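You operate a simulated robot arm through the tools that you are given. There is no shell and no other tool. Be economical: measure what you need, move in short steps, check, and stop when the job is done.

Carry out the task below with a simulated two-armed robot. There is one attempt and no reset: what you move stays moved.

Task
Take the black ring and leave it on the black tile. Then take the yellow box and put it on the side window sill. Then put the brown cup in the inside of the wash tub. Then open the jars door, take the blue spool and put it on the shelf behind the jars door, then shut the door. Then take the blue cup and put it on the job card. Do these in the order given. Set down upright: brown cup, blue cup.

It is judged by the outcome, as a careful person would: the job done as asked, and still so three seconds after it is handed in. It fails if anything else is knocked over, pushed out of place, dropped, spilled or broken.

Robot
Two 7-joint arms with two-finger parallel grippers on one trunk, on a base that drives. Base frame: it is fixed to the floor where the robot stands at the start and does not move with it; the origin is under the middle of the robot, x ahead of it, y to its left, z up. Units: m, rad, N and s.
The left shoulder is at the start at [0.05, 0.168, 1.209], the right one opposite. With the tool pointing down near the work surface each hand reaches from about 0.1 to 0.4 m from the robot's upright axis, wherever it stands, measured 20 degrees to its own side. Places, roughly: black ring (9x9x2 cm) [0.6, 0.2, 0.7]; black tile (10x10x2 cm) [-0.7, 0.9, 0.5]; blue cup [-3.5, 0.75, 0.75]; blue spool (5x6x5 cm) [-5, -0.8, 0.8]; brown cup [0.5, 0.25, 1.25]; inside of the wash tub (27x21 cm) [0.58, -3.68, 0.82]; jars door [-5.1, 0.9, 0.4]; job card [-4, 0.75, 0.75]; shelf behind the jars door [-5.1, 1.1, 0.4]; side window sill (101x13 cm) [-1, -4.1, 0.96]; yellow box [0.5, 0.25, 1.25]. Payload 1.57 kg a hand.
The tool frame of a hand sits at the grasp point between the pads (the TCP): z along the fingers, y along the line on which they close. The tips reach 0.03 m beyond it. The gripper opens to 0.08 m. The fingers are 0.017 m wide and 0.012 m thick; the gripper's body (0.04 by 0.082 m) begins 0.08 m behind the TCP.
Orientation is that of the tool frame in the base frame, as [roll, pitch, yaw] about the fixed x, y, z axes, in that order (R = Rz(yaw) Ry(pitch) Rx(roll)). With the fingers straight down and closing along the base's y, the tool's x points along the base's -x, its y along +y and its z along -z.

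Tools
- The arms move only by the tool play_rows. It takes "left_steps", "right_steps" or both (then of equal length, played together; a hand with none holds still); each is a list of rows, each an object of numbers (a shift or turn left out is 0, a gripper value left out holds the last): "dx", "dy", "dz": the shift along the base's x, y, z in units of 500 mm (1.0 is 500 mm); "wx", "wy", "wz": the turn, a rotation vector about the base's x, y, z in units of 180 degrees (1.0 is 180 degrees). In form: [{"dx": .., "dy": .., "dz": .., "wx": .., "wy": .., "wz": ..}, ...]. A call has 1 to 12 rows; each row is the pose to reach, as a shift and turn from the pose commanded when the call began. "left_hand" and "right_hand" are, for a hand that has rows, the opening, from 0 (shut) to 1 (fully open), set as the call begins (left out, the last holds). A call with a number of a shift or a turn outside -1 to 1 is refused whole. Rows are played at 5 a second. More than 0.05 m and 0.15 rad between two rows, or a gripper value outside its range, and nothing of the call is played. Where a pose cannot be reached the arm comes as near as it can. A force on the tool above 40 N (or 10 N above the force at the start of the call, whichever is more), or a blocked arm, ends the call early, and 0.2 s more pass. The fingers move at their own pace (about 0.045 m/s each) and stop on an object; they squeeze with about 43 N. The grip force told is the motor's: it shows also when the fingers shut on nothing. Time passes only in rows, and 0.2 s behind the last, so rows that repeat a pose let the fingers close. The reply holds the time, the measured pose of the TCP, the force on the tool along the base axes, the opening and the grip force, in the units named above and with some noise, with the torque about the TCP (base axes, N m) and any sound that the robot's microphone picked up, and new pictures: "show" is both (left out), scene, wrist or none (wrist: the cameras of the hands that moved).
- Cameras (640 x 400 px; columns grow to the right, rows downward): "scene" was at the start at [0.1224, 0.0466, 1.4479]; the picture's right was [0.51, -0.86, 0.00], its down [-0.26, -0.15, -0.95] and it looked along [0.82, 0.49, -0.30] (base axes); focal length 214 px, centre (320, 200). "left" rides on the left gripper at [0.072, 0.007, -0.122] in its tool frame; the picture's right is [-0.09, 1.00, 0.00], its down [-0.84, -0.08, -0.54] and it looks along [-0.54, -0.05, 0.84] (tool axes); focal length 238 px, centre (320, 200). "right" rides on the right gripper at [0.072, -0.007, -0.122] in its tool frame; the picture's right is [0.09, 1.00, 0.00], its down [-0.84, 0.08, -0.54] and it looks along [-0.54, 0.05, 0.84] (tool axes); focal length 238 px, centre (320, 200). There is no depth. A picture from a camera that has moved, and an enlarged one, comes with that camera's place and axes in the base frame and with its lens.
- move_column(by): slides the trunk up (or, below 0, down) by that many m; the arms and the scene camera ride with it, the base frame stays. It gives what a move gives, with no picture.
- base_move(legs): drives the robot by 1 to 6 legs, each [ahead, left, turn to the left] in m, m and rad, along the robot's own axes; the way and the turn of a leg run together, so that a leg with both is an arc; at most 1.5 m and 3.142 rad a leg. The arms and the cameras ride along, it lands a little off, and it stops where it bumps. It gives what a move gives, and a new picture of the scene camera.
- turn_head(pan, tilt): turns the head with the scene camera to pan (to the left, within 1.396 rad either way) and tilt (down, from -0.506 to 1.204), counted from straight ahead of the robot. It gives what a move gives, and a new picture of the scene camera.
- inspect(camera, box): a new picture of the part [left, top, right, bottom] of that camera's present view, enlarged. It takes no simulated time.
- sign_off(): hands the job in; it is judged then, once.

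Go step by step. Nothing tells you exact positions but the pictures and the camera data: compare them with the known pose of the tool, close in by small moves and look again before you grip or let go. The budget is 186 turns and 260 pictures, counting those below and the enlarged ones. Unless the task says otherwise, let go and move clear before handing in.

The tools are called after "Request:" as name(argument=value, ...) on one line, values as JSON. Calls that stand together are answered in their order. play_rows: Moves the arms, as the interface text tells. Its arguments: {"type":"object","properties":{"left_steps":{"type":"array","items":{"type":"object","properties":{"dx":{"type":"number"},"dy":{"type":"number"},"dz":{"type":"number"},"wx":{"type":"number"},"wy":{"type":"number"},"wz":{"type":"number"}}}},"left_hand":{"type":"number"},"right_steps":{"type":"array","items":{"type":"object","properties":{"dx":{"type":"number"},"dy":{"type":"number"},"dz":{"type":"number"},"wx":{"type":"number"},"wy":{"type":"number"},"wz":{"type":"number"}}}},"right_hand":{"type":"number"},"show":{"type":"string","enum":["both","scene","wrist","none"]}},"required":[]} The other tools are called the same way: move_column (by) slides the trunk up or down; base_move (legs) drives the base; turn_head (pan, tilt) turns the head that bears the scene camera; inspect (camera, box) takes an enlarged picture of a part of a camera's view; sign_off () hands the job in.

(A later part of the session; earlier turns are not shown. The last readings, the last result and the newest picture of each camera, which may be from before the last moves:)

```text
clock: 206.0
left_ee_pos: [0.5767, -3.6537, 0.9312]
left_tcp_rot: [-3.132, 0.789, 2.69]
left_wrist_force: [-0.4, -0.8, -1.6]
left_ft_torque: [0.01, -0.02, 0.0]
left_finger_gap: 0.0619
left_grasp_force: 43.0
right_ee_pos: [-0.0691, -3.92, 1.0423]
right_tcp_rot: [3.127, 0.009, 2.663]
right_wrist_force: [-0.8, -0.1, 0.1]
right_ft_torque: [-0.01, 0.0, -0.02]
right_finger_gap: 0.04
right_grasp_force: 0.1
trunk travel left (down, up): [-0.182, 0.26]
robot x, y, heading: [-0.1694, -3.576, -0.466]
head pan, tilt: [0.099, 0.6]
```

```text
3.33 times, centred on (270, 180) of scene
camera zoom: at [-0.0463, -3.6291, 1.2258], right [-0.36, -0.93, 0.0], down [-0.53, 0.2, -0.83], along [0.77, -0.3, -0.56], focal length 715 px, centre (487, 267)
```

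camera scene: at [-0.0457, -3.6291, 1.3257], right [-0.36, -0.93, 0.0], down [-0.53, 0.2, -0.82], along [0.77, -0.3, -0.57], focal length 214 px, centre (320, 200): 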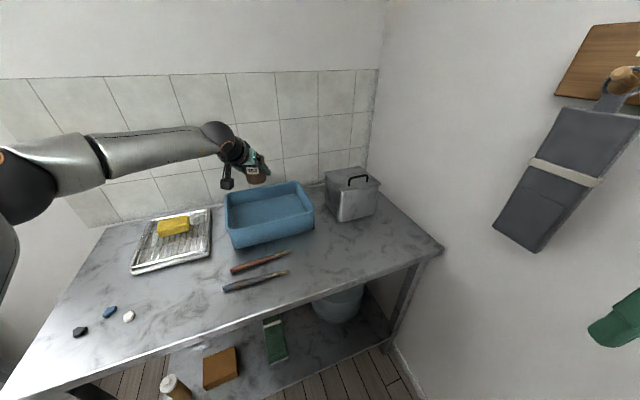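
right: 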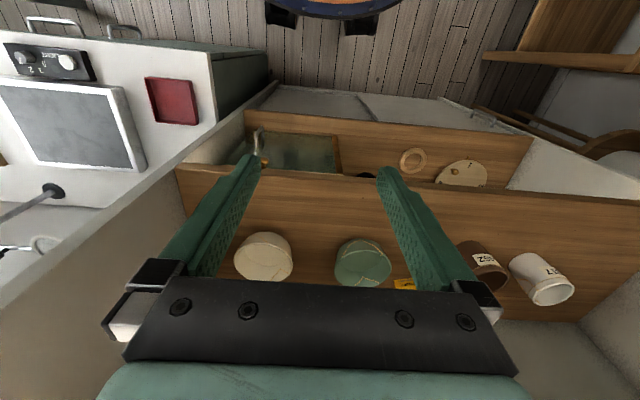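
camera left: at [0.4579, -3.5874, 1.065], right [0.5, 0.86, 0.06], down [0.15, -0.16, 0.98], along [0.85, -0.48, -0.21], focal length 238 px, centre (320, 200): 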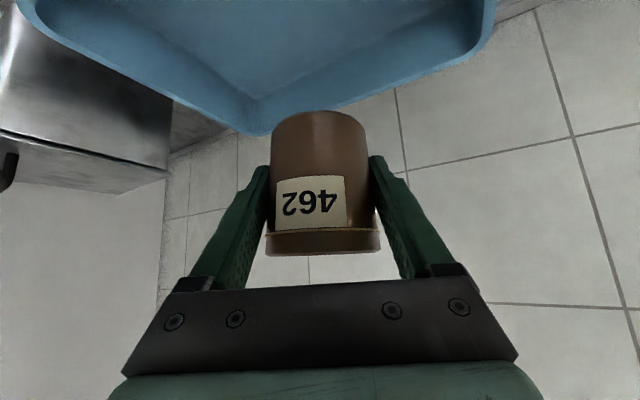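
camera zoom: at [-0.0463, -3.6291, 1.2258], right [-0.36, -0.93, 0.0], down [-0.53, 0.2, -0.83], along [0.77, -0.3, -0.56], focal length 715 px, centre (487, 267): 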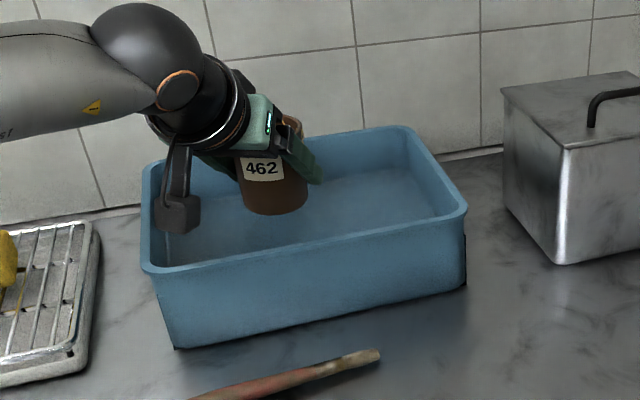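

Cup is inside the tub walls. The hand's camera would come down close to the near rim, so I'll yaw the hand to point straight +x, moving the camera further outside.

Request:
play_rows(left_steps=[{"wz": 0.036}, {"wz": 0.072}, {"wz": 0.108}, {"wz": 0.143}])

Request:
inspect(camera="scene", box=[180, 120, 360, 240])

```text
clock: 207.0
left_ee_pos: [0.5561, -3.6163, 0.9345]
left_tcp_rot: [-3.134, 0.791, 3.14]
left_wrist_force: [-0.2, 0.0, -2.2]
left_ft_torque: [0.03, -0.01, 0.02]
left_finger_gap: 0.0617
left_grasp_force: 43.1
left hand out of reach, approached as far as the arm can: row 1, 2, 3, 4
right_ee_pos: [-0.0669, -3.9202, 1.0411]
right_tcp_rot: [3.127, 0.011, 2.663]
right_wrist_force: [-0.1, 0.9, -0.5]
right_ft_torque: [-0.03, 0.0, 0.03]
right_finger_gap: 0.0401
right_grasp_force: 0.1
trunk travel left (down, up): [-0.182, 0.26]
robot x, y, heading: [-0.1639, -3.58, -0.464]
head pan, tilt: [0.099, 0.6]
camera scene: at [-0.0462, -3.6291, 1.2258], right [-0.36, -0.93, 0.0], down [-0.53, 0.2, -0.82], along [0.77, -0.3, -0.57], focal length 214 px, centre (320, 200)
camera left: at [0.4188, -3.6088, 0.9695], right [0.07, 1.0, 0.06], down [0.2, -0.07, 0.98], along [0.98, -0.06, -0.21], focal length 238 px, centre (320, 200)
```

scene: 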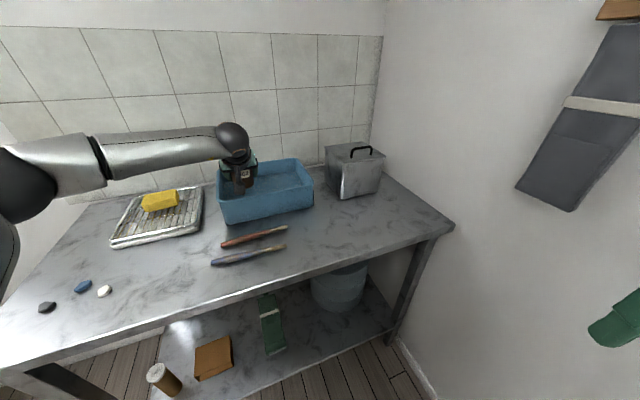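
left: 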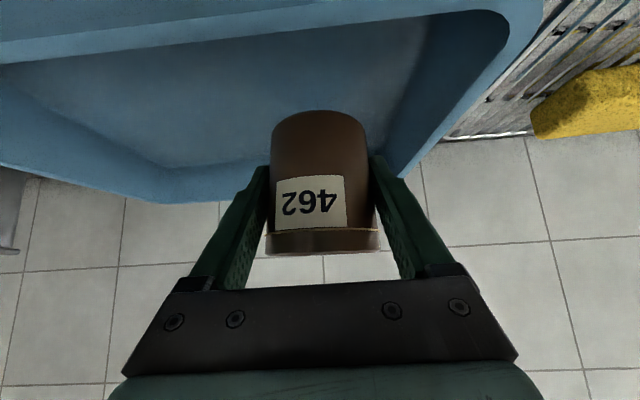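

```text
3.33 times, centred on (270, 180) of scene
camera zoom: at [-0.0462, -3.6291, 1.2258], right [-0.36, -0.93, 0.0], down [-0.53, 0.2, -0.82], along [0.77, -0.3, -0.57], focal length 715 px, centre (487, 267)
```

zoom: 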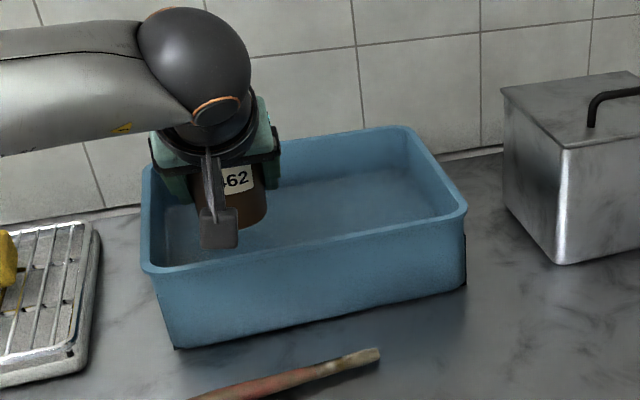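

The cup shifted toward the tub's left wall; I'll move the base by about +1.5 cm x, −6 cm y to recentre it.

Request:
base_move(legs=[[0.04, -0.047, 0]])

Request:
inspect(camera="left", box=[0, 0, 640, 400])

Request:
inspect(camera="scene", box=[180, 120, 360, 240])

```text
clock: 207.9
left_ee_pos: [0.5616, -3.6395, 0.9336]
left_tcp_rot: [-3.134, 0.789, 3.139]
left_wrist_force: [0.7, 0.2, -2.5]
left_ft_torque: [-0.03, 0.04, 0.02]
left_finger_gap: 0.062
left_grasp_force: 43.3
right_ee_pos: [-0.0618, -3.9409, 1.0419]
right_tcp_rot: [3.13, 0.012, 2.663]
right_wrist_force: [-0.9, 0.3, 0.4]
right_ft_torque: [-0.02, 0.01, 0.01]
right_finger_gap: 0.04
right_grasp_force: 0.0
trunk travel left (down, up): [-0.182, 0.26]
robot x, y, heading: [-0.1599, -3.6046, -0.472]
head pan, tilt: [0.099, 0.6]
stopped in leg 1: the robot was blocked; the commanded pose is now the measured one
camera scene: at [-0.0404, -3.6513, 1.2258], right [-0.36, -0.93, 0.0], down [-0.53, 0.2, -0.83], along [0.77, -0.3, -0.56], focal length 214 px, centre (320, 200)
```

scene: 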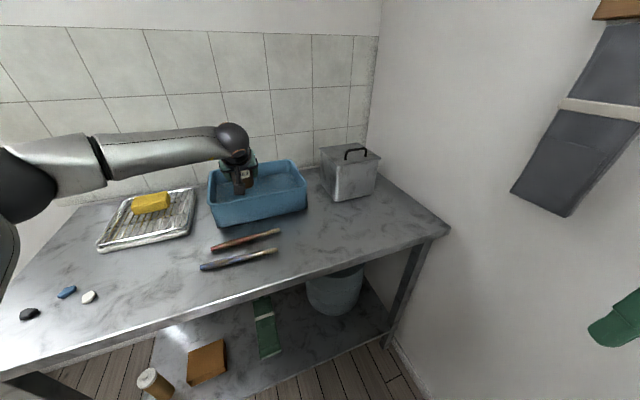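

```text
1.00 times, centred on (320, 200) of left
camera zoom: at [0.4243, -3.6312, 0.9688], right [0.07, 1.0, 0.06], down [0.2, -0.07, 0.98], along [0.98, -0.06, -0.21], focal length 238 px, centre (320, 200)
```

zoom: 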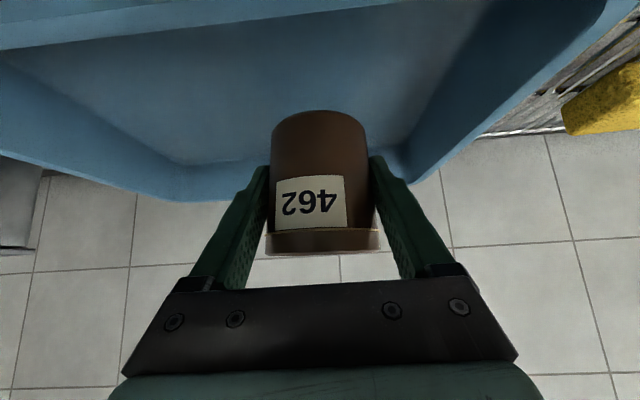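

```text
3.33 times, centred on (270, 180) of scene
camera zoom: at [-0.0404, -3.6513, 1.2258], right [-0.36, -0.93, 0.0], down [-0.53, 0.2, -0.83], along [0.77, -0.3, -0.56], focal length 715 px, centre (487, 267)
```

zoom: 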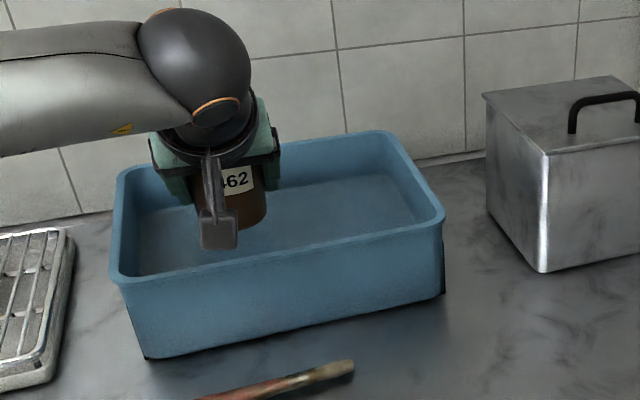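

I need the left shoulder nearer the tub. I'll lift out, turn the base about −0.33 rad, and bring the hand back over the tub.

Request:
move_column(by=0.11)

Request:
base_move(legs=[[-0.03, 0, 0], [0, 0, -0.33]])

Request:
turn_head(pan=0.5, tilt=0.6)

```text
clock: 209.3
left_ee_pos: [0.5624, -3.6405, 1.0444]
left_tcp_rot: [-3.133, 0.79, 3.139]
left_wrist_force: [-0.3, 0.5, -1.7]
left_ft_torque: [-0.02, 0.06, 0.0]
left_finger_gap: 0.0617
left_grasp_force: 42.2
right_ee_pos: [-0.0626, -3.9436, 1.1503]
right_tcp_rot: [3.127, 0.011, 2.665]
right_wrist_force: [0.3, -0.4, -0.3]
right_ft_torque: [0.04, -0.01, -0.01]
right_finger_gap: 0.04
right_grasp_force: 0.0
trunk travel left (down, up): [-0.292, 0.15]
robot x, y, heading: [-0.1588, -3.6053, -0.469]
head pan, tilt: [0.099, 0.6]
```

```text
clock: 211.2
left_ee_pos: [0.4879, -3.8472, 1.044]
left_tcp_rot: [-3.134, 0.788, 2.825]
left_wrist_force: [-0.5, 0.0, -1.7]
left_ft_torque: [0.03, 0.02, 0.0]
left_finger_gap: 0.0615
left_grasp_force: 43.2
right_ee_pos: [-0.1997, -3.9438, 1.1511]
right_tcp_rot: [3.127, 0.012, 2.352]
right_wrist_force: [-0.7, 0.3, -0.6]
right_ft_torque: [-0.01, -0.01, 0.0]
right_finger_gap: 0.04
right_grasp_force: 0.2
trunk travel left (down, up): [-0.292, 0.15]
robot x, y, heading: [-0.1894, -3.5919, -0.781]
head pan, tilt: [0.099, 0.6]
camera scene: at [-0.0889, -3.6735, 1.3358], right [-0.63, -0.78, 0.0], down [-0.44, 0.36, -0.82], along [0.64, -0.52, -0.57], focal length 214 px, centre (320, 200)
```

scene: 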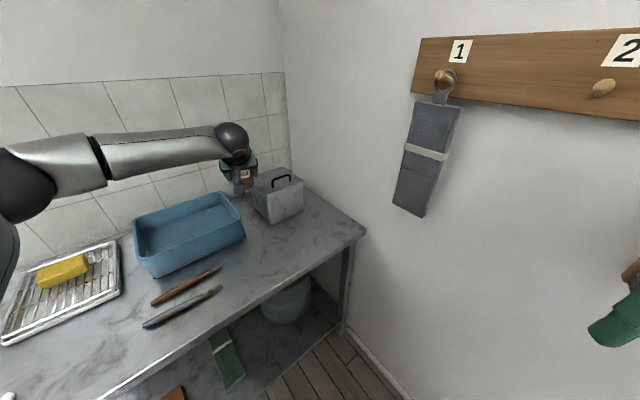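

```text
clock: 212.0
left_ee_pos: [0.4871, -3.8473, 1.0437]
left_tcp_rot: [-3.132, 0.79, 2.826]
left_wrist_force: [0.0, 0.3, -1.5]
left_ft_torque: [-0.01, 0.0, -0.01]
left_finger_gap: 0.0619
left_grasp_force: 43.3
right_ee_pos: [-0.1995, -3.9435, 1.1512]
right_tcp_rot: [3.127, 0.011, 2.351]
right_wrist_force: [-1.7, 0.1, 0.1]
right_ft_torque: [0.01, -0.01, 0.02]
right_finger_gap: 0.0403
right_grasp_force: 0.2
trunk travel left (down, up): [-0.292, 0.15]
robot x, y, heading: [-0.1902, -3.591, -0.78]
head pan, tilt: [0.499, 0.6]
camera scene: at [-0.0725, -3.6423, 1.3358], right [-0.28, -0.96, 0.0], down [-0.54, 0.16, -0.82], along [0.79, -0.23, -0.57], focal length 214 px, centre (320, 200)
```

scene: 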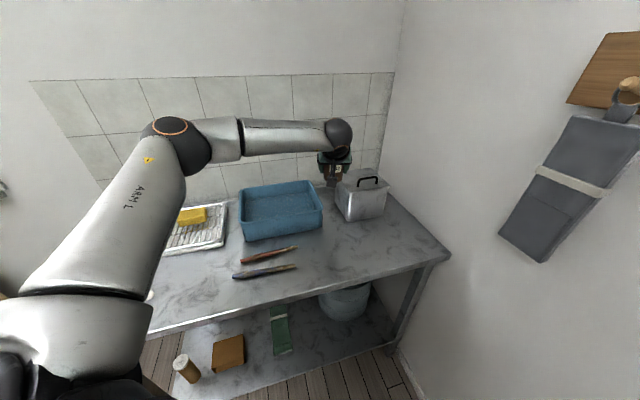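

Bring the hand back over the tub, pointing nearly straight +x.

Request:
play_rows(left_steps=[{"dx": 0.02, "dy": 0.08, "wz": 0.03}, {"dx": 0.05, "dy": 0.16, "wz": 0.06}, {"dx": 0.09, "dy": 0.24, "wz": 0.09}, {"dx": 0.14, "dy": 0.31, "wz": 0.09}, {"dx": 0.19, "dy": 0.36, "wz": 0.09}, {"dx": 0.22, "dy": 0.36, "wz": 0.09}])

Request:
inspect(camera="scene", box=[200, 120, 380, 260])

```text
clock: 213.4
left_ee_pos: [0.5973, -3.6701, 1.0438]
left_tcp_rot: [-3.13, 0.789, 3.111]
left_wrist_force: [-0.5, -0.4, -1.2]
left_ft_torque: [-0.02, 0.0, -0.01]
left_finger_gap: 0.0614
left_grasp_force: 43.4
right_ee_pos: [-0.1991, -3.9436, 1.1492]
right_tcp_rot: [3.128, 0.01, 2.351]
right_wrist_force: [0.4, -0.2, -0.4]
right_ft_torque: [0.01, 0.03, 0.01]
right_finger_gap: 0.0399
right_grasp_force: 0.1
trunk travel left (down, up): [-0.292, 0.15]
robot x, y, heading: [-0.1886, -3.5883, -0.772]
head pan, tilt: [0.499, 0.6]
camera scene: at [-0.0723, -3.6424, 1.3358], right [-0.28, -0.96, 0.0], down [-0.54, 0.16, -0.82], along [0.79, -0.23, -0.57], focal length 214 px, centre (320, 200)
camera left: at [0.4594, -3.658, 1.0787], right [0.1, 0.99, 0.06], down [0.2, -0.08, 0.98], along [0.97, -0.09, -0.21], focal length 238 px, centre (320, 200)
```

scene: 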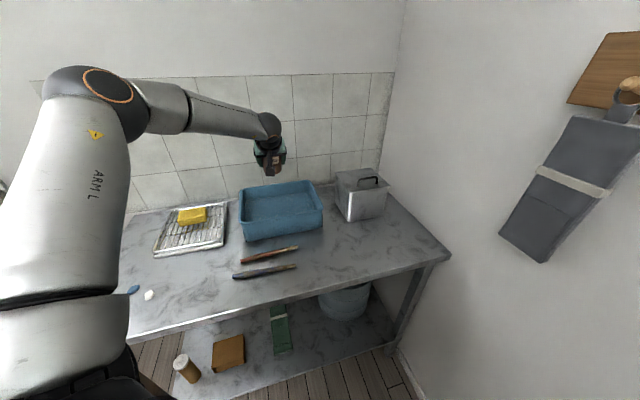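
left: 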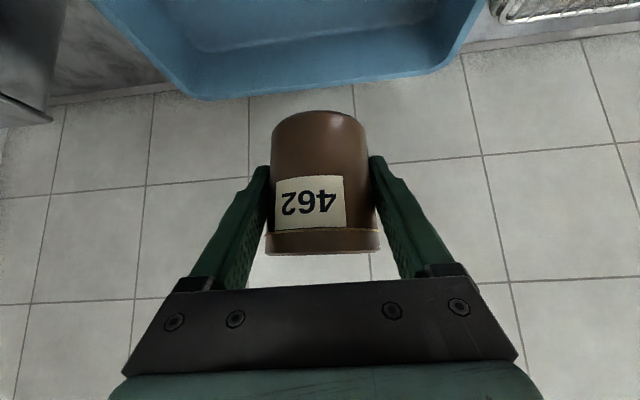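

```text
2.86 times, centred on (290, 190) of scene
camera zoom: at [-0.0723, -3.6424, 1.3358], right [-0.28, -0.96, 0.0], down [-0.54, 0.16, -0.82], along [0.79, -0.23, -0.57], focal length 613 px, centre (406, 229)
```

zoom: 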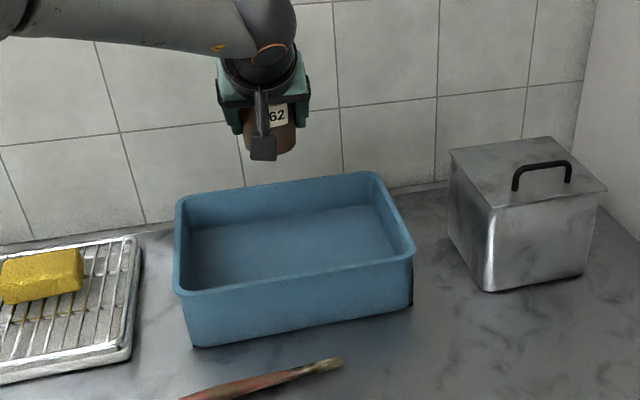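

Reached [0.597, -3.67]. Back 1 cm for camera clearance, then lower.

Request:
play_rows(left_steps=[{"dx": -0.024, "dy": -0.01}], show="none")

Request:
move_column(by=-0.13)

Request:
inspect(camera="scene", box=[200, 120, 380, 260])

Request:
inspect(camera="left", box=[0, 0, 640, 400])

```text
clock: 213.8
left_ee_pos: [0.5847, -3.6725, 1.0446]
left_tcp_rot: [-3.132, 0.791, 3.108]
left_wrist_force: [-0.2, 0.1, -1.4]
left_ft_torque: [0.0, 0.0, 0.0]
left_finger_gap: 0.0615
left_grasp_force: 43.0
right_ee_pos: [-0.2001, -3.9441, 1.1507]
right_tcp_rot: [3.127, 0.012, 2.35]
right_wrist_force: [-0.1, -0.3, 0.5]
right_ft_torque: [0.0, 0.01, 0.01]
right_finger_gap: 0.0401
right_grasp_force: 0.1
trunk travel left (down, up): [-0.292, 0.15]
robot x, y, heading: [-0.1929, -3.5906, -0.782]
head pan, tilt: [0.499, 0.6]
```

```text
clock: 215.4
left_ee_pos: [0.5855, -3.6727, 0.9143]
left_tcp_rot: [-3.133, 0.788, 3.108]
left_wrist_force: [0.5, -0.9, -1.5]
left_ft_torque: [0.04, 0.01, 0.03]
left_finger_gap: 0.0614
left_grasp_force: 42.9
right_ee_pos: [-0.1994, -3.9447, 1.0206]
right_tcp_rot: [3.127, 0.012, 2.351]
right_wrist_force: [0.3, -0.7, 0.5]
right_ft_torque: [0.0, 0.01, -0.02]
right_finger_gap: 0.0402
right_grasp_force: 0.2
trunk travel left (down, up): [-0.162, 0.28]
robot x, y, heading: [-0.1892, -3.5907, -0.779]
head pan, tilt: [0.499, 0.6]
```

```text
2.86 times, centred on (290, 190) of scene
camera zoom: at [-0.0726, -3.6421, 1.2058], right [-0.28, -0.96, 0.0], down [-0.54, 0.16, -0.83], along [0.79, -0.23, -0.56], focal length 613 px, centre (406, 229)
```

zoom: 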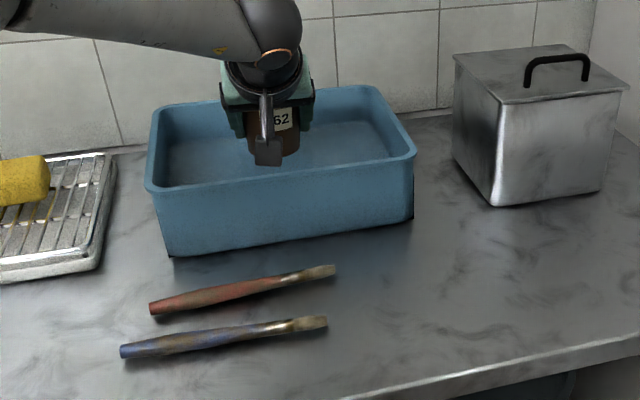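

```text
1.00 times, centred on (320, 200) of left
camera zoom: at [0.4475, -3.6611, 0.9492], right [0.1, 0.99, 0.06], down [0.2, -0.08, 0.98], along [0.97, -0.09, -0.21], focal length 238 px, centre (320, 200)
```

zoom: 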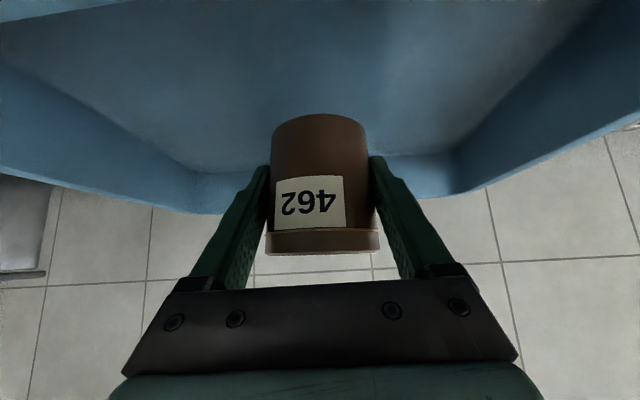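

Now descend in small trunk steps, watching the force.

Request:
move_column(by=-0.02)

Request:
inspect(camera="left", box=[160, 40, 480, 240])

```text
clock: 216.1
left_ee_pos: [0.584, -3.672, 0.8945]
left_tcp_rot: [-3.133, 0.791, 3.107]
left_wrist_force: [-0.3, -0.6, -0.9]
left_ft_torque: [-0.03, 0.01, -0.01]
left_finger_gap: 0.0617
left_grasp_force: 43.1
right_ee_pos: [-0.1991, -3.9436, 1.0012]
right_tcp_rot: [3.127, 0.012, 2.352]
right_wrist_force: [0.1, 0.0, -1.1]
right_ft_torque: [0.0, 0.0, -0.01]
right_finger_gap: 0.04
right_grasp_force: 0.0
trunk travel left (down, up): [-0.142, 0.3]
robot x, y, heading: [-0.1873, -3.5907, -0.78]
head pan, tilt: [0.499, 0.6]
```

```text
2.00 times, centred on (320, 140) of left
camera zoom: at [0.4475, -3.6611, 0.9293], right [0.1, 0.99, 0.06], down [0.2, -0.08, 0.98], along [0.97, -0.09, -0.21], focal length 477 px, centre (320, 320)
```

zoom: 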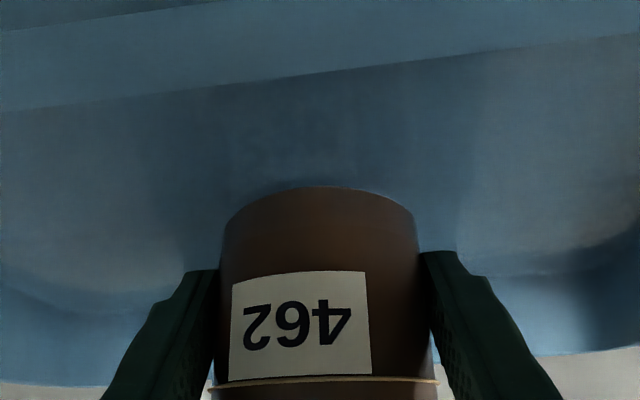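

Request:
move_column(by=-0.012)

Request:
inspect(camera="left", box=[160, 40, 480, 240])

Request:
inspect(camera="scene", box=[200, 100, 380, 220])

```text
clock: 216.7
left_ee_pos: [0.5842, -3.674, 0.8816]
left_tcp_rot: [-3.132, 0.791, 3.107]
left_wrist_force: [0.6, -0.2, -0.7]
left_ft_torque: [0.0, 0.0, -0.01]
left_finger_gap: 0.0615
left_grasp_force: 42.8
right_ee_pos: [-0.1999, -3.9443, 0.988]
right_tcp_rot: [3.128, 0.013, 2.352]
right_wrist_force: [-0.3, -0.7, -0.2]
right_ft_torque: [-0.01, 0.0, 0.01]
right_finger_gap: 0.0401
right_grasp_force: 0.2
trunk travel left (down, up): [-0.13, 0.312]
robot x, y, heading: [-0.1884, -3.5877, -0.779]
head pan, tilt: [0.499, 0.6]
```

```text
2.00 times, centred on (320, 140) of left
camera zoom: at [0.4474, -3.6611, 0.9174], right [0.1, 0.99, 0.06], down [0.2, -0.08, 0.98], along [0.97, -0.09, -0.21], focal length 477 px, centre (320, 320)
```

zoom: 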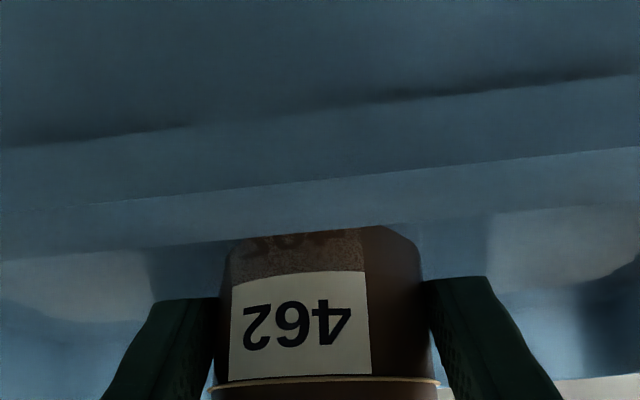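

```text
3.33 times, centred on (290, 160) of scene
camera zoom: at [-0.0728, -3.6421, 1.1738], right [-0.28, -0.96, 0.0], down [-0.54, 0.16, -0.83], along [0.79, -0.23, -0.56], focal length 715 px, centre (420, 333)
```

zoom: 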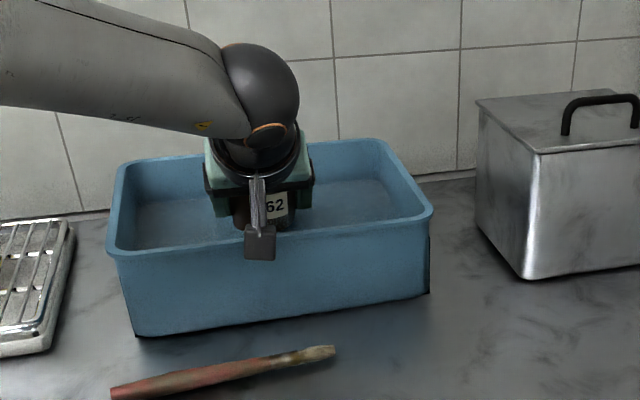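

Near rim is at x≈0.484, about 2–3 cm from the camera; fine. Continue lowering.

Request:
move_column(by=-0.012)

Request:
move_column(by=-0.008)

Request:
inspect(camera="scene", box=[200, 100, 380, 220])

```text
clock: 217.3
left_ee_pos: [0.584, -3.6735, 0.8712]
left_tcp_rot: [-3.133, 0.791, 3.108]
left_wrist_force: [0.1, 0.1, 0.9]
left_ft_torque: [0.01, -0.06, 0.0]
left_finger_gap: 0.0615
left_grasp_force: 42.5
right_ee_pos: [-0.1998, -3.9428, 0.9768]
right_tcp_rot: [3.127, 0.014, 2.35]
right_wrist_force: [0.7, 0.2, 0.5]
right_ft_torque: [-0.01, 0.03, 0.02]
right_finger_gap: 0.04
right_grasp_force: 0.1
trunk travel left (down, up): [-0.118, 0.324]
robot x, y, heading: [-0.1867, -3.5889, -0.781]
head pan, tilt: [0.499, 0.6]
```

```text
clock: 217.8
left_ee_pos: [0.5845, -3.6729, 0.8652]
left_tcp_rot: [-3.132, 0.793, 3.111]
left_wrist_force: [0.9, 0.8, 5.5]
left_ft_torque: [-0.1, -0.06, 0.02]
left_finger_gap: 0.0618
left_grasp_force: 42.9
right_ee_pos: [-0.1994, -3.9426, 0.9688]
right_tcp_rot: [3.127, 0.012, 2.351]
right_wrist_force: [-0.1, -0.2, 0.8]
right_ft_torque: [0.02, -0.03, 0.02]
right_finger_gap: 0.0402
right_grasp_force: 0.1
trunk travel left (down, up): [-0.11, 0.332]
robot x, y, heading: [-0.1935, -3.5894, -0.778]
head pan, tilt: [0.499, 0.6]
```

```text
3.33 times, centred on (290, 160) of scene
camera zoom: at [-0.0732, -3.642, 1.154], right [-0.28, -0.96, 0.0], down [-0.54, 0.16, -0.83], along [0.79, -0.23, -0.56], focal length 715 px, centre (420, 333)
```

zoom: 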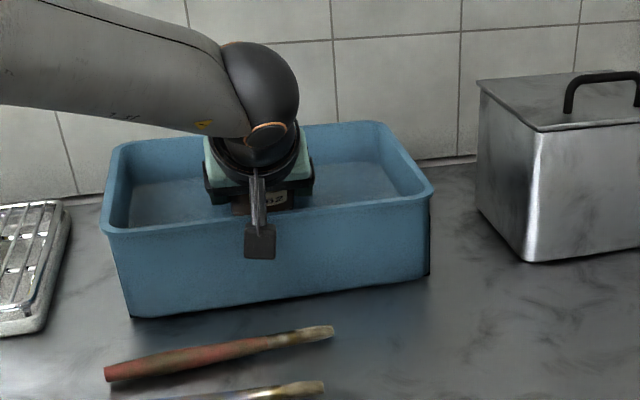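

Contact with the tub floor. Release and rise straight up.

Request:
play_rows(left_steps=[{}, {}, {}], left_hand=1.0, show="wrist")

Request:
move_column(by=0.05)

Request:
inspect(camera="left", box=[0, 0, 640, 400])

```text
clock: 218.6
left_ee_pos: [0.5834, -3.6736, 0.8632]
left_tcp_rot: [-3.134, 0.789, 3.109]
left_wrist_force: [-0.6, 0.7, 1.1]
left_ft_torque: [-0.04, 0.01, -0.01]
left_finger_gap: 0.08
left_grasp_force: 0.1
right_ee_pos: [-0.1993, -3.9444, 0.9682]
right_tcp_rot: [3.128, 0.012, 2.351]
right_wrist_force: [0.9, 0.1, -0.3]
right_ft_torque: [0.01, -0.04, 0.04]
right_finger_gap: 0.0399
right_grasp_force: 0.1
trunk travel left (down, up): [-0.11, 0.332]
robot x, y, heading: [-0.1938, -3.5878, -0.781]
head pan, tilt: [0.499, 0.6]
camera left: at [0.4474, -3.6611, 0.8972], right [0.1, 0.99, 0.06], down [0.2, -0.08, 0.98], along [0.97, -0.09, -0.21], focal length 238 px, centre (320, 200)
```

left: 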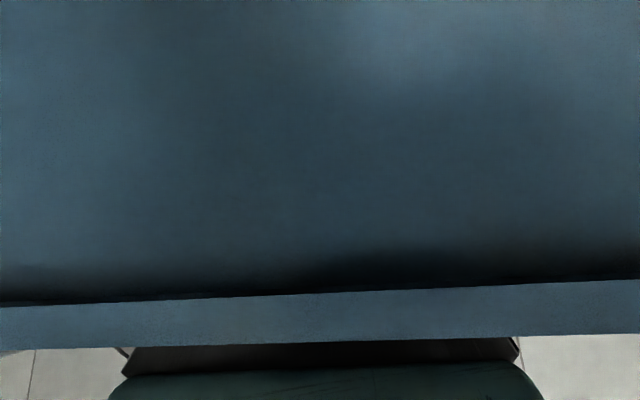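

```text
clock: 219.6
left_ee_pos: [0.5841, -3.6735, 0.9115]
left_tcp_rot: [-3.131, 0.79, 3.109]
left_wrist_force: [0.2, -0.3, 0.1]
left_ft_torque: [0.03, -0.01, -0.01]
left_finger_gap: 0.0801
left_grasp_force: 0.1
right_ee_pos: [-0.1996, -3.9434, 1.0179]
right_tcp_rot: [3.127, 0.012, 2.351]
right_wrist_force: [0.3, -0.4, -0.5]
right_ft_torque: [-0.01, -0.01, -0.01]
right_finger_gap: 0.0402
right_grasp_force: 0.0
trunk travel left (down, up): [-0.16, 0.282]
robot x, y, heading: [-0.188, -3.5889, -0.781]
head pan, tilt: [0.499, 0.6]
```

```text
1.00 times, centred on (320, 200) of left
camera zoom: at [0.4475, -3.6611, 0.9471], right [0.1, 0.99, 0.06], down [0.2, -0.08, 0.98], along [0.97, -0.09, -0.21], focal length 238 px, centre (320, 200)
```

zoom: 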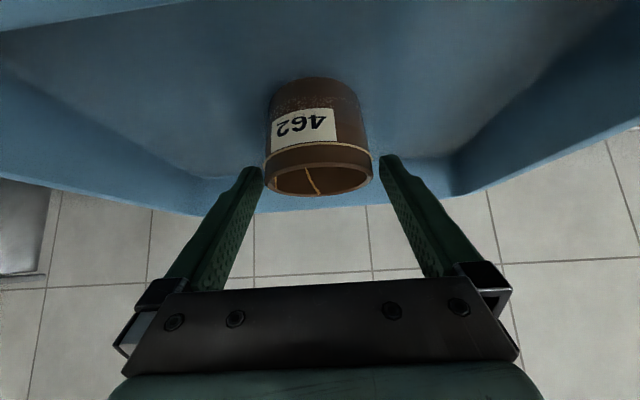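

Cup stands upright inside the tub. Raise, back away, and head back up the corridor.

Request:
move_column(by=0.25)

Request:
base_move(legs=[[-0.33, 0, 0], [0, 0, -0.79], [-1.45, 0, 0], [-1.4, 0, 0]])

```text
clock: 222.1
left_ee_pos: [0.5835, -3.6736, 1.1621]
left_tcp_rot: [-3.134, 0.788, 3.107]
left_wrist_force: [-1.1, 0.1, 1.0]
left_ft_torque: [-0.01, -0.03, -0.02]
left_finger_gap: 0.0801
left_grasp_force: 0.1
right_ee_pos: [-0.1997, -3.9438, 1.2692]
right_tcp_rot: [3.128, 0.012, 2.351]
right_wrist_force: [-1.1, -0.3, -0.1]
right_ft_torque: [0.01, -0.02, -0.02]
right_finger_gap: 0.0399
right_grasp_force: 0.1
trunk travel left (down, up): [-0.41, 0.032]
robot x, y, heading: [-0.1874, -3.5849, -0.777]
head pan, tilt: [0.499, 0.6]
```

```text
clock: 239.9
left_ee_pos: [0.0139, -1.0888, 1.1625]
left_tcp_rot: [-3.134, 0.789, 2.317]
left_wrist_force: [0.6, 0.4, 0.4]
left_ft_torque: [-0.01, 0.02, -0.01]
left_finger_gap: 0.08
left_grasp_force: 0.1
right_ee_pos: [-0.7293, -0.7203, 1.2681]
right_tcp_rot: [3.127, 0.012, 1.557]
right_wrist_force: [-0.5, 0.5, -1.0]
right_ft_torque: [-0.01, 0.0, -0.04]
right_finger_gap: 0.0398
right_grasp_force: 0.2
trunk travel left (down, up): [-0.41, 0.032]
robot x, y, heading: [-0.4708, -0.4812, -1.575]
head pan, tilt: [0.499, 0.6]
camera scene: at [-0.4243, -0.5983, 1.4538], right [-0.88, -0.48, 0.0], down [-0.27, 0.5, -0.83], along [0.39, -0.72, -0.56], focal length 214 px, centre (320, 200)
```

scene: 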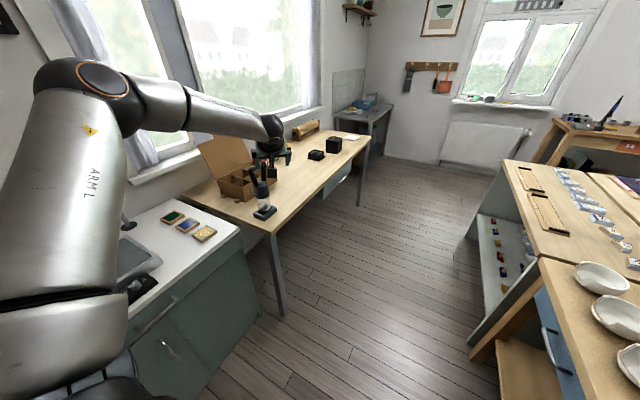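

Tuck the left hand in front, then finish the corridor and face −x.

Request:
play_rows(left_steps=[{"dx": -0.067, "dy": 0.06, "dz": 0.02, "wz": -0.034}, {"dx": -0.134, "dy": 0.12, "dz": 0.04, "wz": -0.068}, {"dx": -0.2, "dy": 0.18, "dz": 0.06, "wz": -0.102}, {"dx": -0.268, "dy": 0.24, "dz": 0.08, "wz": -0.136}, {"dx": -0.335, "dy": 0.3, "dz": 0.1, "wz": -0.17}, {"dx": -0.4, "dy": 0.36, "dz": 0.12, "wz": -0.204}, {"dx": -0.47, "dy": 0.42, "dz": 0.14, "wz": -0.239}], left_hand=0.7, show="none")

Request:
base_move(legs=[[-0.5, 0, 0], [0, 0, -1.571]])

Request:
turn_head(pan=0.0, tilt=0.3)

```text
clock: 241.5
left_ee_pos: [-0.2187, -0.8802, 1.2299]
left_tcp_rot: [-3.135, 0.789, 1.563]
left_wrist_force: [0.5, -0.6, -0.6]
left_ft_torque: [0.0, -0.03, 0.01]
left_finger_gap: 0.056
left_grasp_force: 0.1
right_ee_pos: [-0.73, -0.7212, 1.2683]
right_tcp_rot: [3.126, 0.012, 1.557]
right_wrist_force: [0.4, 0.2, 0.2]
right_ft_torque: [-0.01, -0.02, 0.02]
right_finger_gap: 0.0401
right_grasp_force: 0.1
trunk travel left (down, up): [-0.41, 0.032]
robot x, y, heading: [-0.4652, -0.4783, -1.573]
head pan, tilt: [0.499, 0.6]
```

```text
clock: 248.3
left_ee_pos: [-0.8694, -0.2073, 1.2301]
left_tcp_rot: [-3.133, 0.788, -0.029]
left_wrist_force: [-1.3, 0.2, -0.7]
left_ft_torque: [0.01, 0.01, -0.01]
left_finger_gap: 0.056
left_grasp_force: 0.1
right_ee_pos: [-0.699, 0.2999, 1.2678]
right_tcp_rot: [3.127, 0.014, -0.035]
right_wrist_force: [0.8, -0.7, -0.3]
right_ft_torque: [0.0, -0.02, 0.0]
right_finger_gap: 0.0401
right_grasp_force: 0.1
trunk travel left (down, up): [-0.41, 0.032]
robot x, y, heading: [-0.4619, 0.0335, 3.12]
head pan, tilt: [0.499, 0.6]
camera scene: at [-0.5802, -0.0071, 1.4538], right [-0.46, 0.89, 0.0], down [0.5, 0.26, -0.83], along [-0.73, -0.38, -0.56], focal length 214 px, centre (320, 200)
```

scene: 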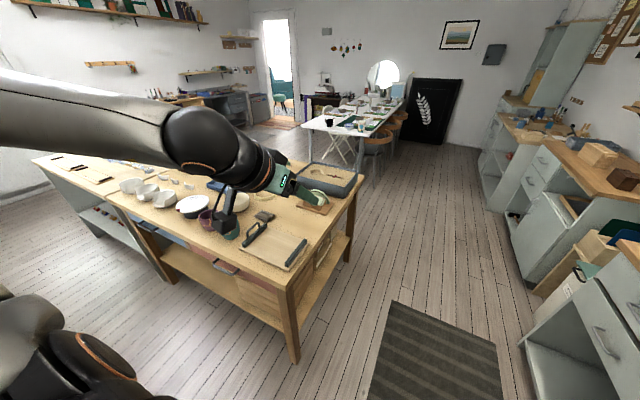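

```text
clock: 249.2
left_ee_pos: [-0.8702, -0.2088, 1.2301]
left_tcp_rot: [-3.135, 0.791, -0.027]
left_wrist_force: [1.1, -0.3, 0.3]
left_ft_torque: [0.03, 0.02, -0.01]
left_finger_gap: 0.056
left_grasp_force: 0.0
right_ee_pos: [-0.6984, 0.3014, 1.2677]
right_tcp_rot: [3.129, 0.013, -0.036]
right_wrist_force: [0.0, -0.1, -0.3]
right_ft_torque: [0.03, -0.01, 0.02]
right_finger_gap: 0.04
right_grasp_force: 0.1
trunk travel left (down, up): [-0.41, 0.032]
robot x, y, heading: [-0.4626, 0.0318, 3.119]
head pan, tilt: [0.0, 0.3]
camera scene: at [-0.5949, 0.0355, 1.4813], right [0.02, 1.0, 0.0], down [0.3, -0.01, -0.96], along [-0.95, 0.02, -0.3], focal length 214 px, centre (320, 200)
```

scene: 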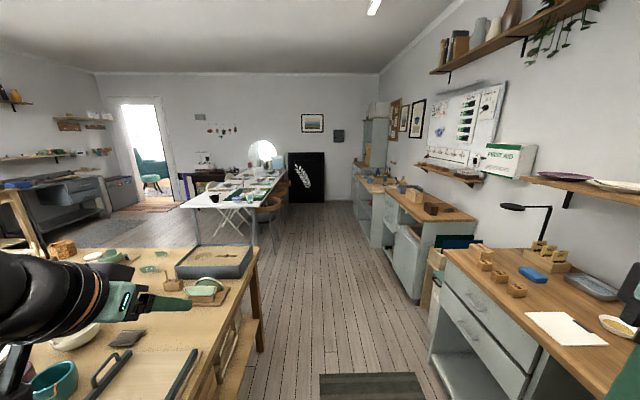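

Corridor ahead spans y≈-0.3…0.73. Centre in it and move toward −x.

Request:
base_move(legs=[[0.3, -0.18, 0.02], [1.4, 0, 0]])

Request:
turn_head(pan=0.15, tilt=0.35)

```text
clock: 257.9
left_ee_pos: [-2.5271, -0.0512, 1.2301]
left_tcp_rot: [-3.133, 0.789, 0.011]
left_wrist_force: [1.0, 0.4, 0.1]
left_ft_torque: [0.02, 0.01, -0.02]
left_finger_gap: 0.0559
left_grasp_force: 0.1
right_ee_pos: [-2.3747, 0.4632, 1.2706]
right_tcp_rot: [3.128, 0.011, 0.006]
right_wrist_force: [-0.2, -0.3, 0.6]
right_ft_torque: [0.01, 0.01, 0.01]
right_finger_gap: 0.04
right_grasp_force: 0.1
trunk travel left (down, up): [-0.41, 0.032]
robot x, y, heading: [-2.1295, 0.2051, -3.127]
head pan, tilt: [0.0, 0.3]
camera scene: at [-2.2611, 0.2031, 1.4813], right [-0.02, 1.0, 0.0], down [0.3, 0.0, -0.96], along [-0.96, -0.01, -0.3], focal length 214 px, centre (320, 200)
```

scene: 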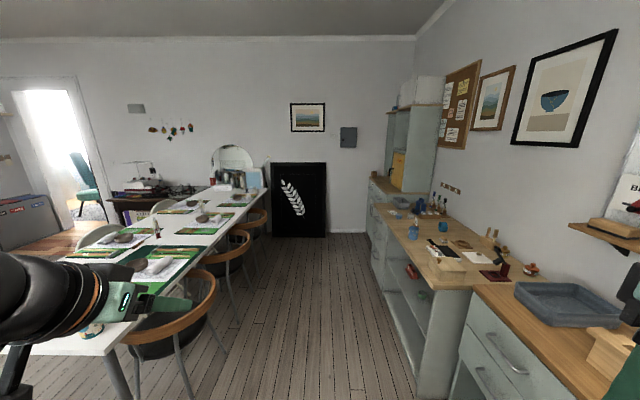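

```text
clock: 258.6
left_ee_pos: [-2.5253, -0.0516, 1.2296]
left_tcp_rot: [-3.133, 0.789, 0.013]
left_wrist_force: [-0.2, 0.5, 0.3]
left_ft_torque: [-0.04, -0.02, 0.03]
left_finger_gap: 0.0562
left_grasp_force: 0.1
right_ee_pos: [-2.3748, 0.4643, 1.2688]
right_tcp_rot: [3.127, 0.01, 0.006]
right_wrist_force: [0.0, 0.5, -0.3]
right_ft_torque: [0.0, 0.01, 0.03]
right_finger_gap: 0.04
right_grasp_force: 0.0
trunk travel left (down, up): [-0.41, 0.032]
robot x, y, heading: [-2.1312, 0.2052, -3.128]
head pan, tilt: [0.15, 0.351]
camera scene: at [-2.2594, 0.1892, 1.4766], right [-0.16, 0.99, 0.0], down [0.34, 0.06, -0.94], along [-0.93, -0.15, -0.34], focal length 214 px, centre (320, 200)
```

scene: 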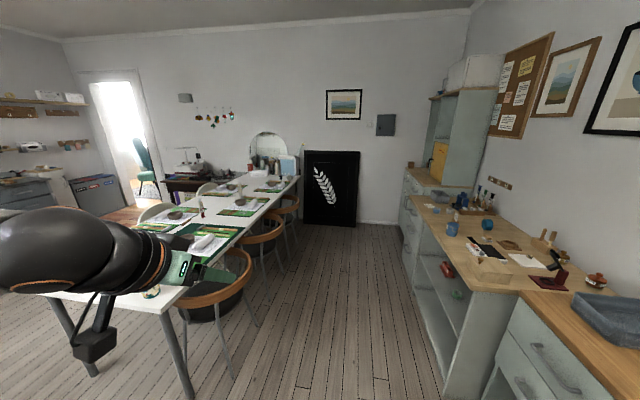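

Let me look closer at the right-hand desk (blue cup, job card) and the table.

Request:
inspect(camera="scene", box=[390, 170, 610, 320])

Request:
base_move(legs=[[1.2, -0.02, 0]])

Request:
turn_head(pan=0.5, tilt=0.45)

```text
2.67 times, centred on (500, 245) of scene
camera zoom: at [-2.2594, 0.1892, 1.4766], right [-0.16, 0.99, 0.0], down [0.34, 0.06, -0.94], along [-0.93, -0.15, -0.34], focal length 572 px, centre (-160, 80)
```

zoom: 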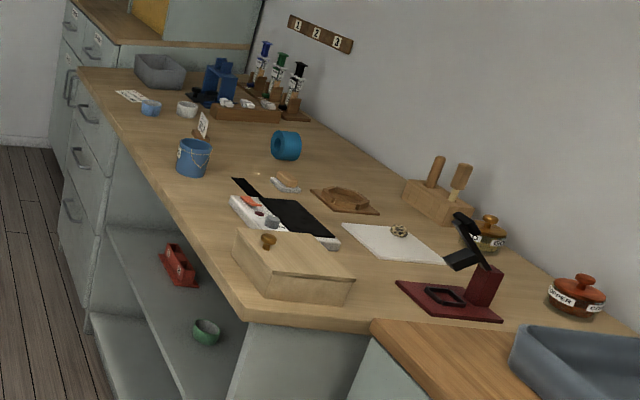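

```text
clock: 264.7
left_ee_pos: [-3.7246, -0.0643, 1.2299]
left_tcp_rot: [-3.133, 0.789, 0.026]
left_wrist_force: [-0.4, 0.3, 0.6]
left_ft_torque: [0.02, 0.03, 0.0]
left_finger_gap: 0.056
left_grasp_force: 0.1
right_ee_pos: [-3.5815, 0.4527, 1.268]
right_tcp_rot: [3.128, 0.012, 0.021]
right_wrist_force: [0.2, 0.4, -0.4]
right_ft_torque: [0.02, 0.03, 0.01]
right_finger_gap: 0.0399
right_grasp_force: 0.0
trunk travel left (down, up): [-0.41, 0.032]
robot x, y, heading: [-3.3317, 0.1998, -3.119]
head pan, tilt: [0.15, 0.351]
camera scene: at [-3.4615, 0.1802, 1.4766], right [-0.18, 0.98, 0.0], down [0.34, 0.06, -0.94], along [-0.92, -0.17, -0.34], focal length 214 px, centre (320, 200)
```

scene: 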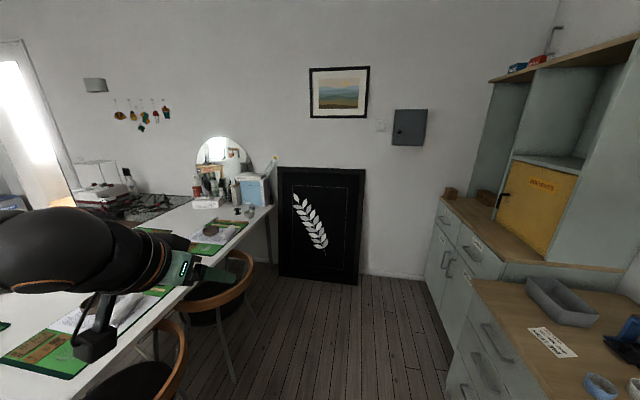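

```text
clock: 265.6
left_ee_pos: [-3.725, -0.0633, 1.2296]
left_tcp_rot: [-3.135, 0.79, 0.025]
left_wrist_force: [-0.1, -0.7, 0.3]
left_ft_torque: [-0.01, -0.01, 0.02]
left_finger_gap: 0.0562
left_grasp_force: 0.0
right_ee_pos: [-3.5808, 0.4529, 1.2672]
right_tcp_rot: [3.128, 0.012, 0.02]
right_wrist_force: [-0.5, -0.1, -0.2]
right_ft_torque: [0.01, 0.0, -0.01]
right_finger_gap: 0.0399
right_grasp_force: 0.1
trunk travel left (down, up): [-0.41, 0.032]
robot x, y, heading: [-3.333, 0.2006, -3.112]
head pan, tilt: [0.499, 0.45]
camera scene: at [-3.449, 0.1505, 1.4674], right [-0.5, 0.86, 0.0], down [0.38, 0.22, -0.9], along [-0.78, -0.45, -0.43], focal length 214 px, centre (320, 200)
```

scene: 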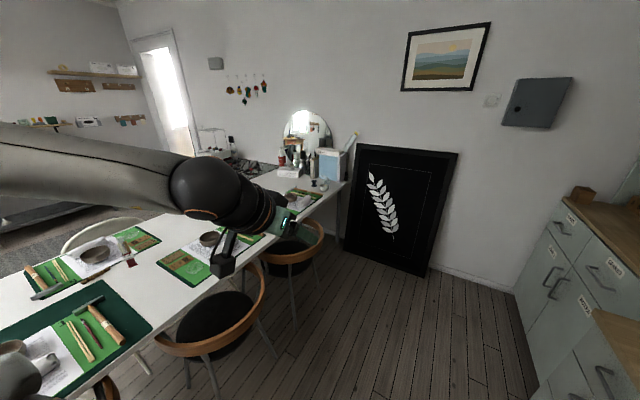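

Request:
inspect(camera="scene", box=[260, 120, 380, 220])

Request:
inspect(camera="scene", box=[500, 180, 640, 380])

```text
4.00 times, centred on (320, 170) of scene
camera zoom: at [-3.449, 0.1505, 1.4674], right [-0.5, 0.86, 0.0], down [0.38, 0.22, -0.9], along [-0.78, -0.45, -0.43], focal length 858 px, centre (320, 320)
```

zoom: 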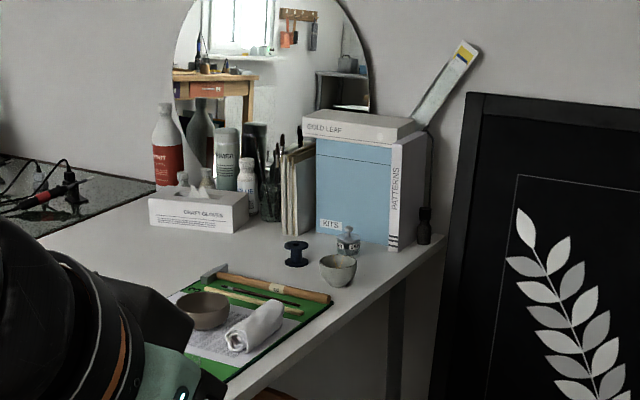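

```text
2.00 times, centred on (570, 280) of scene
camera zoom: at [-3.449, 0.1505, 1.4674], right [-0.5, 0.86, 0.0], down [0.38, 0.22, -0.9], along [-0.78, -0.45, -0.43], focal length 429 px, centre (-180, 40)
```

zoom: 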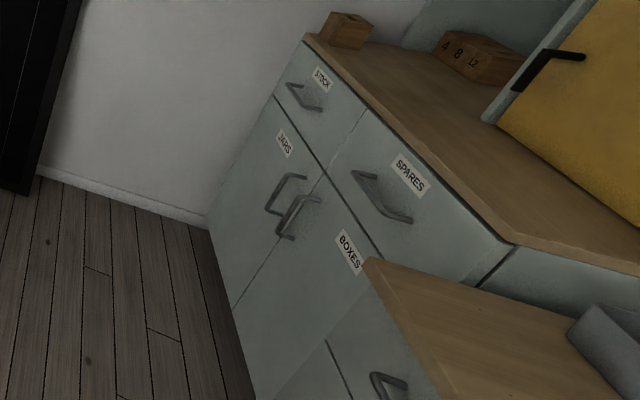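

Found: the dark-blue spool at about [-4.96, -0.785] on the white table; the JARS door is the left lower door with its handle on the right side. I'll drive on and face the cabinet.

Request:
base_move(legs=[[1.35, 0, 0], [0, 0, -1.6]])

Request:
turn_head(pan=0.4, tilt=0.75)

```text
clock: 276.2
left_ee_pos: [-4.9075, 0.5787, 1.23]
left_tcp_rot: [-3.133, 0.788, -1.602]
left_wrist_force: [-0.6, 0.5, -0.6]
left_ft_torque: [0.03, -0.01, -0.01]
left_finger_gap: 0.056
left_grasp_force: 0.1
right_ee_pos: [-4.3999, 0.4069, 1.2685]
right_tcp_rot: [3.128, 0.012, -1.607]
right_wrist_force: [-0.4, -0.7, 1.0]
right_ft_torque: [-0.02, -0.02, 0.02]
right_finger_gap: 0.0399
right_grasp_force: 0.1
trunk travel left (down, up): [-0.41, 0.032]
robot x, y, heading: [-4.6689, 0.1715, 1.546]
head pan, tilt: [0.499, 0.45]
camera scene: at [-4.7057, 0.293, 1.4674], right [0.89, 0.46, 0.0], down [0.2, -0.39, -0.9], along [-0.41, 0.8, -0.44], focal length 214 px, centre (320, 200)
```

scene: 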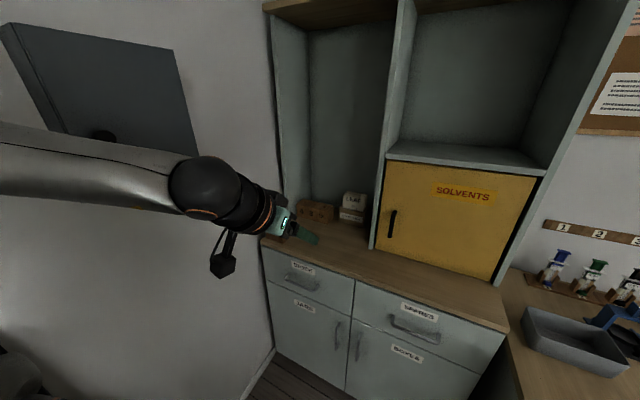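

```text
clock: 277.0
left_ee_pos: [-4.9062, 0.5782, 1.2298]
left_tcp_rot: [-3.133, 0.791, -1.6]
left_wrist_force: [-0.3, 0.1, 0.2]
left_ft_torque: [0.0, -0.02, 0.0]
left_finger_gap: 0.0561
left_grasp_force: 0.1
right_ee_pos: [-4.4004, 0.4065, 1.269]
right_tcp_rot: [3.128, 0.012, -1.608]
right_wrist_force: [0.9, 0.4, 0.0]
right_ft_torque: [0.02, 0.01, 0.03]
right_finger_gap: 0.04
right_grasp_force: 0.0
trunk travel left (down, up): [-0.41, 0.032]
robot x, y, heading: [-4.6631, 0.1709, 1.544]
head pan, tilt: [0.4, 0.75]
camera scene: at [-4.6941, 0.2883, 1.441], right [0.93, 0.36, 0.0], down [0.25, -0.63, -0.73], along [-0.27, 0.68, -0.68], focal length 214 px, centre (320, 200)
```

scene: 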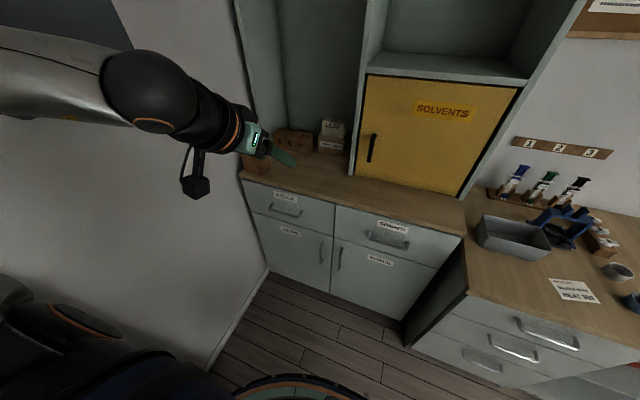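

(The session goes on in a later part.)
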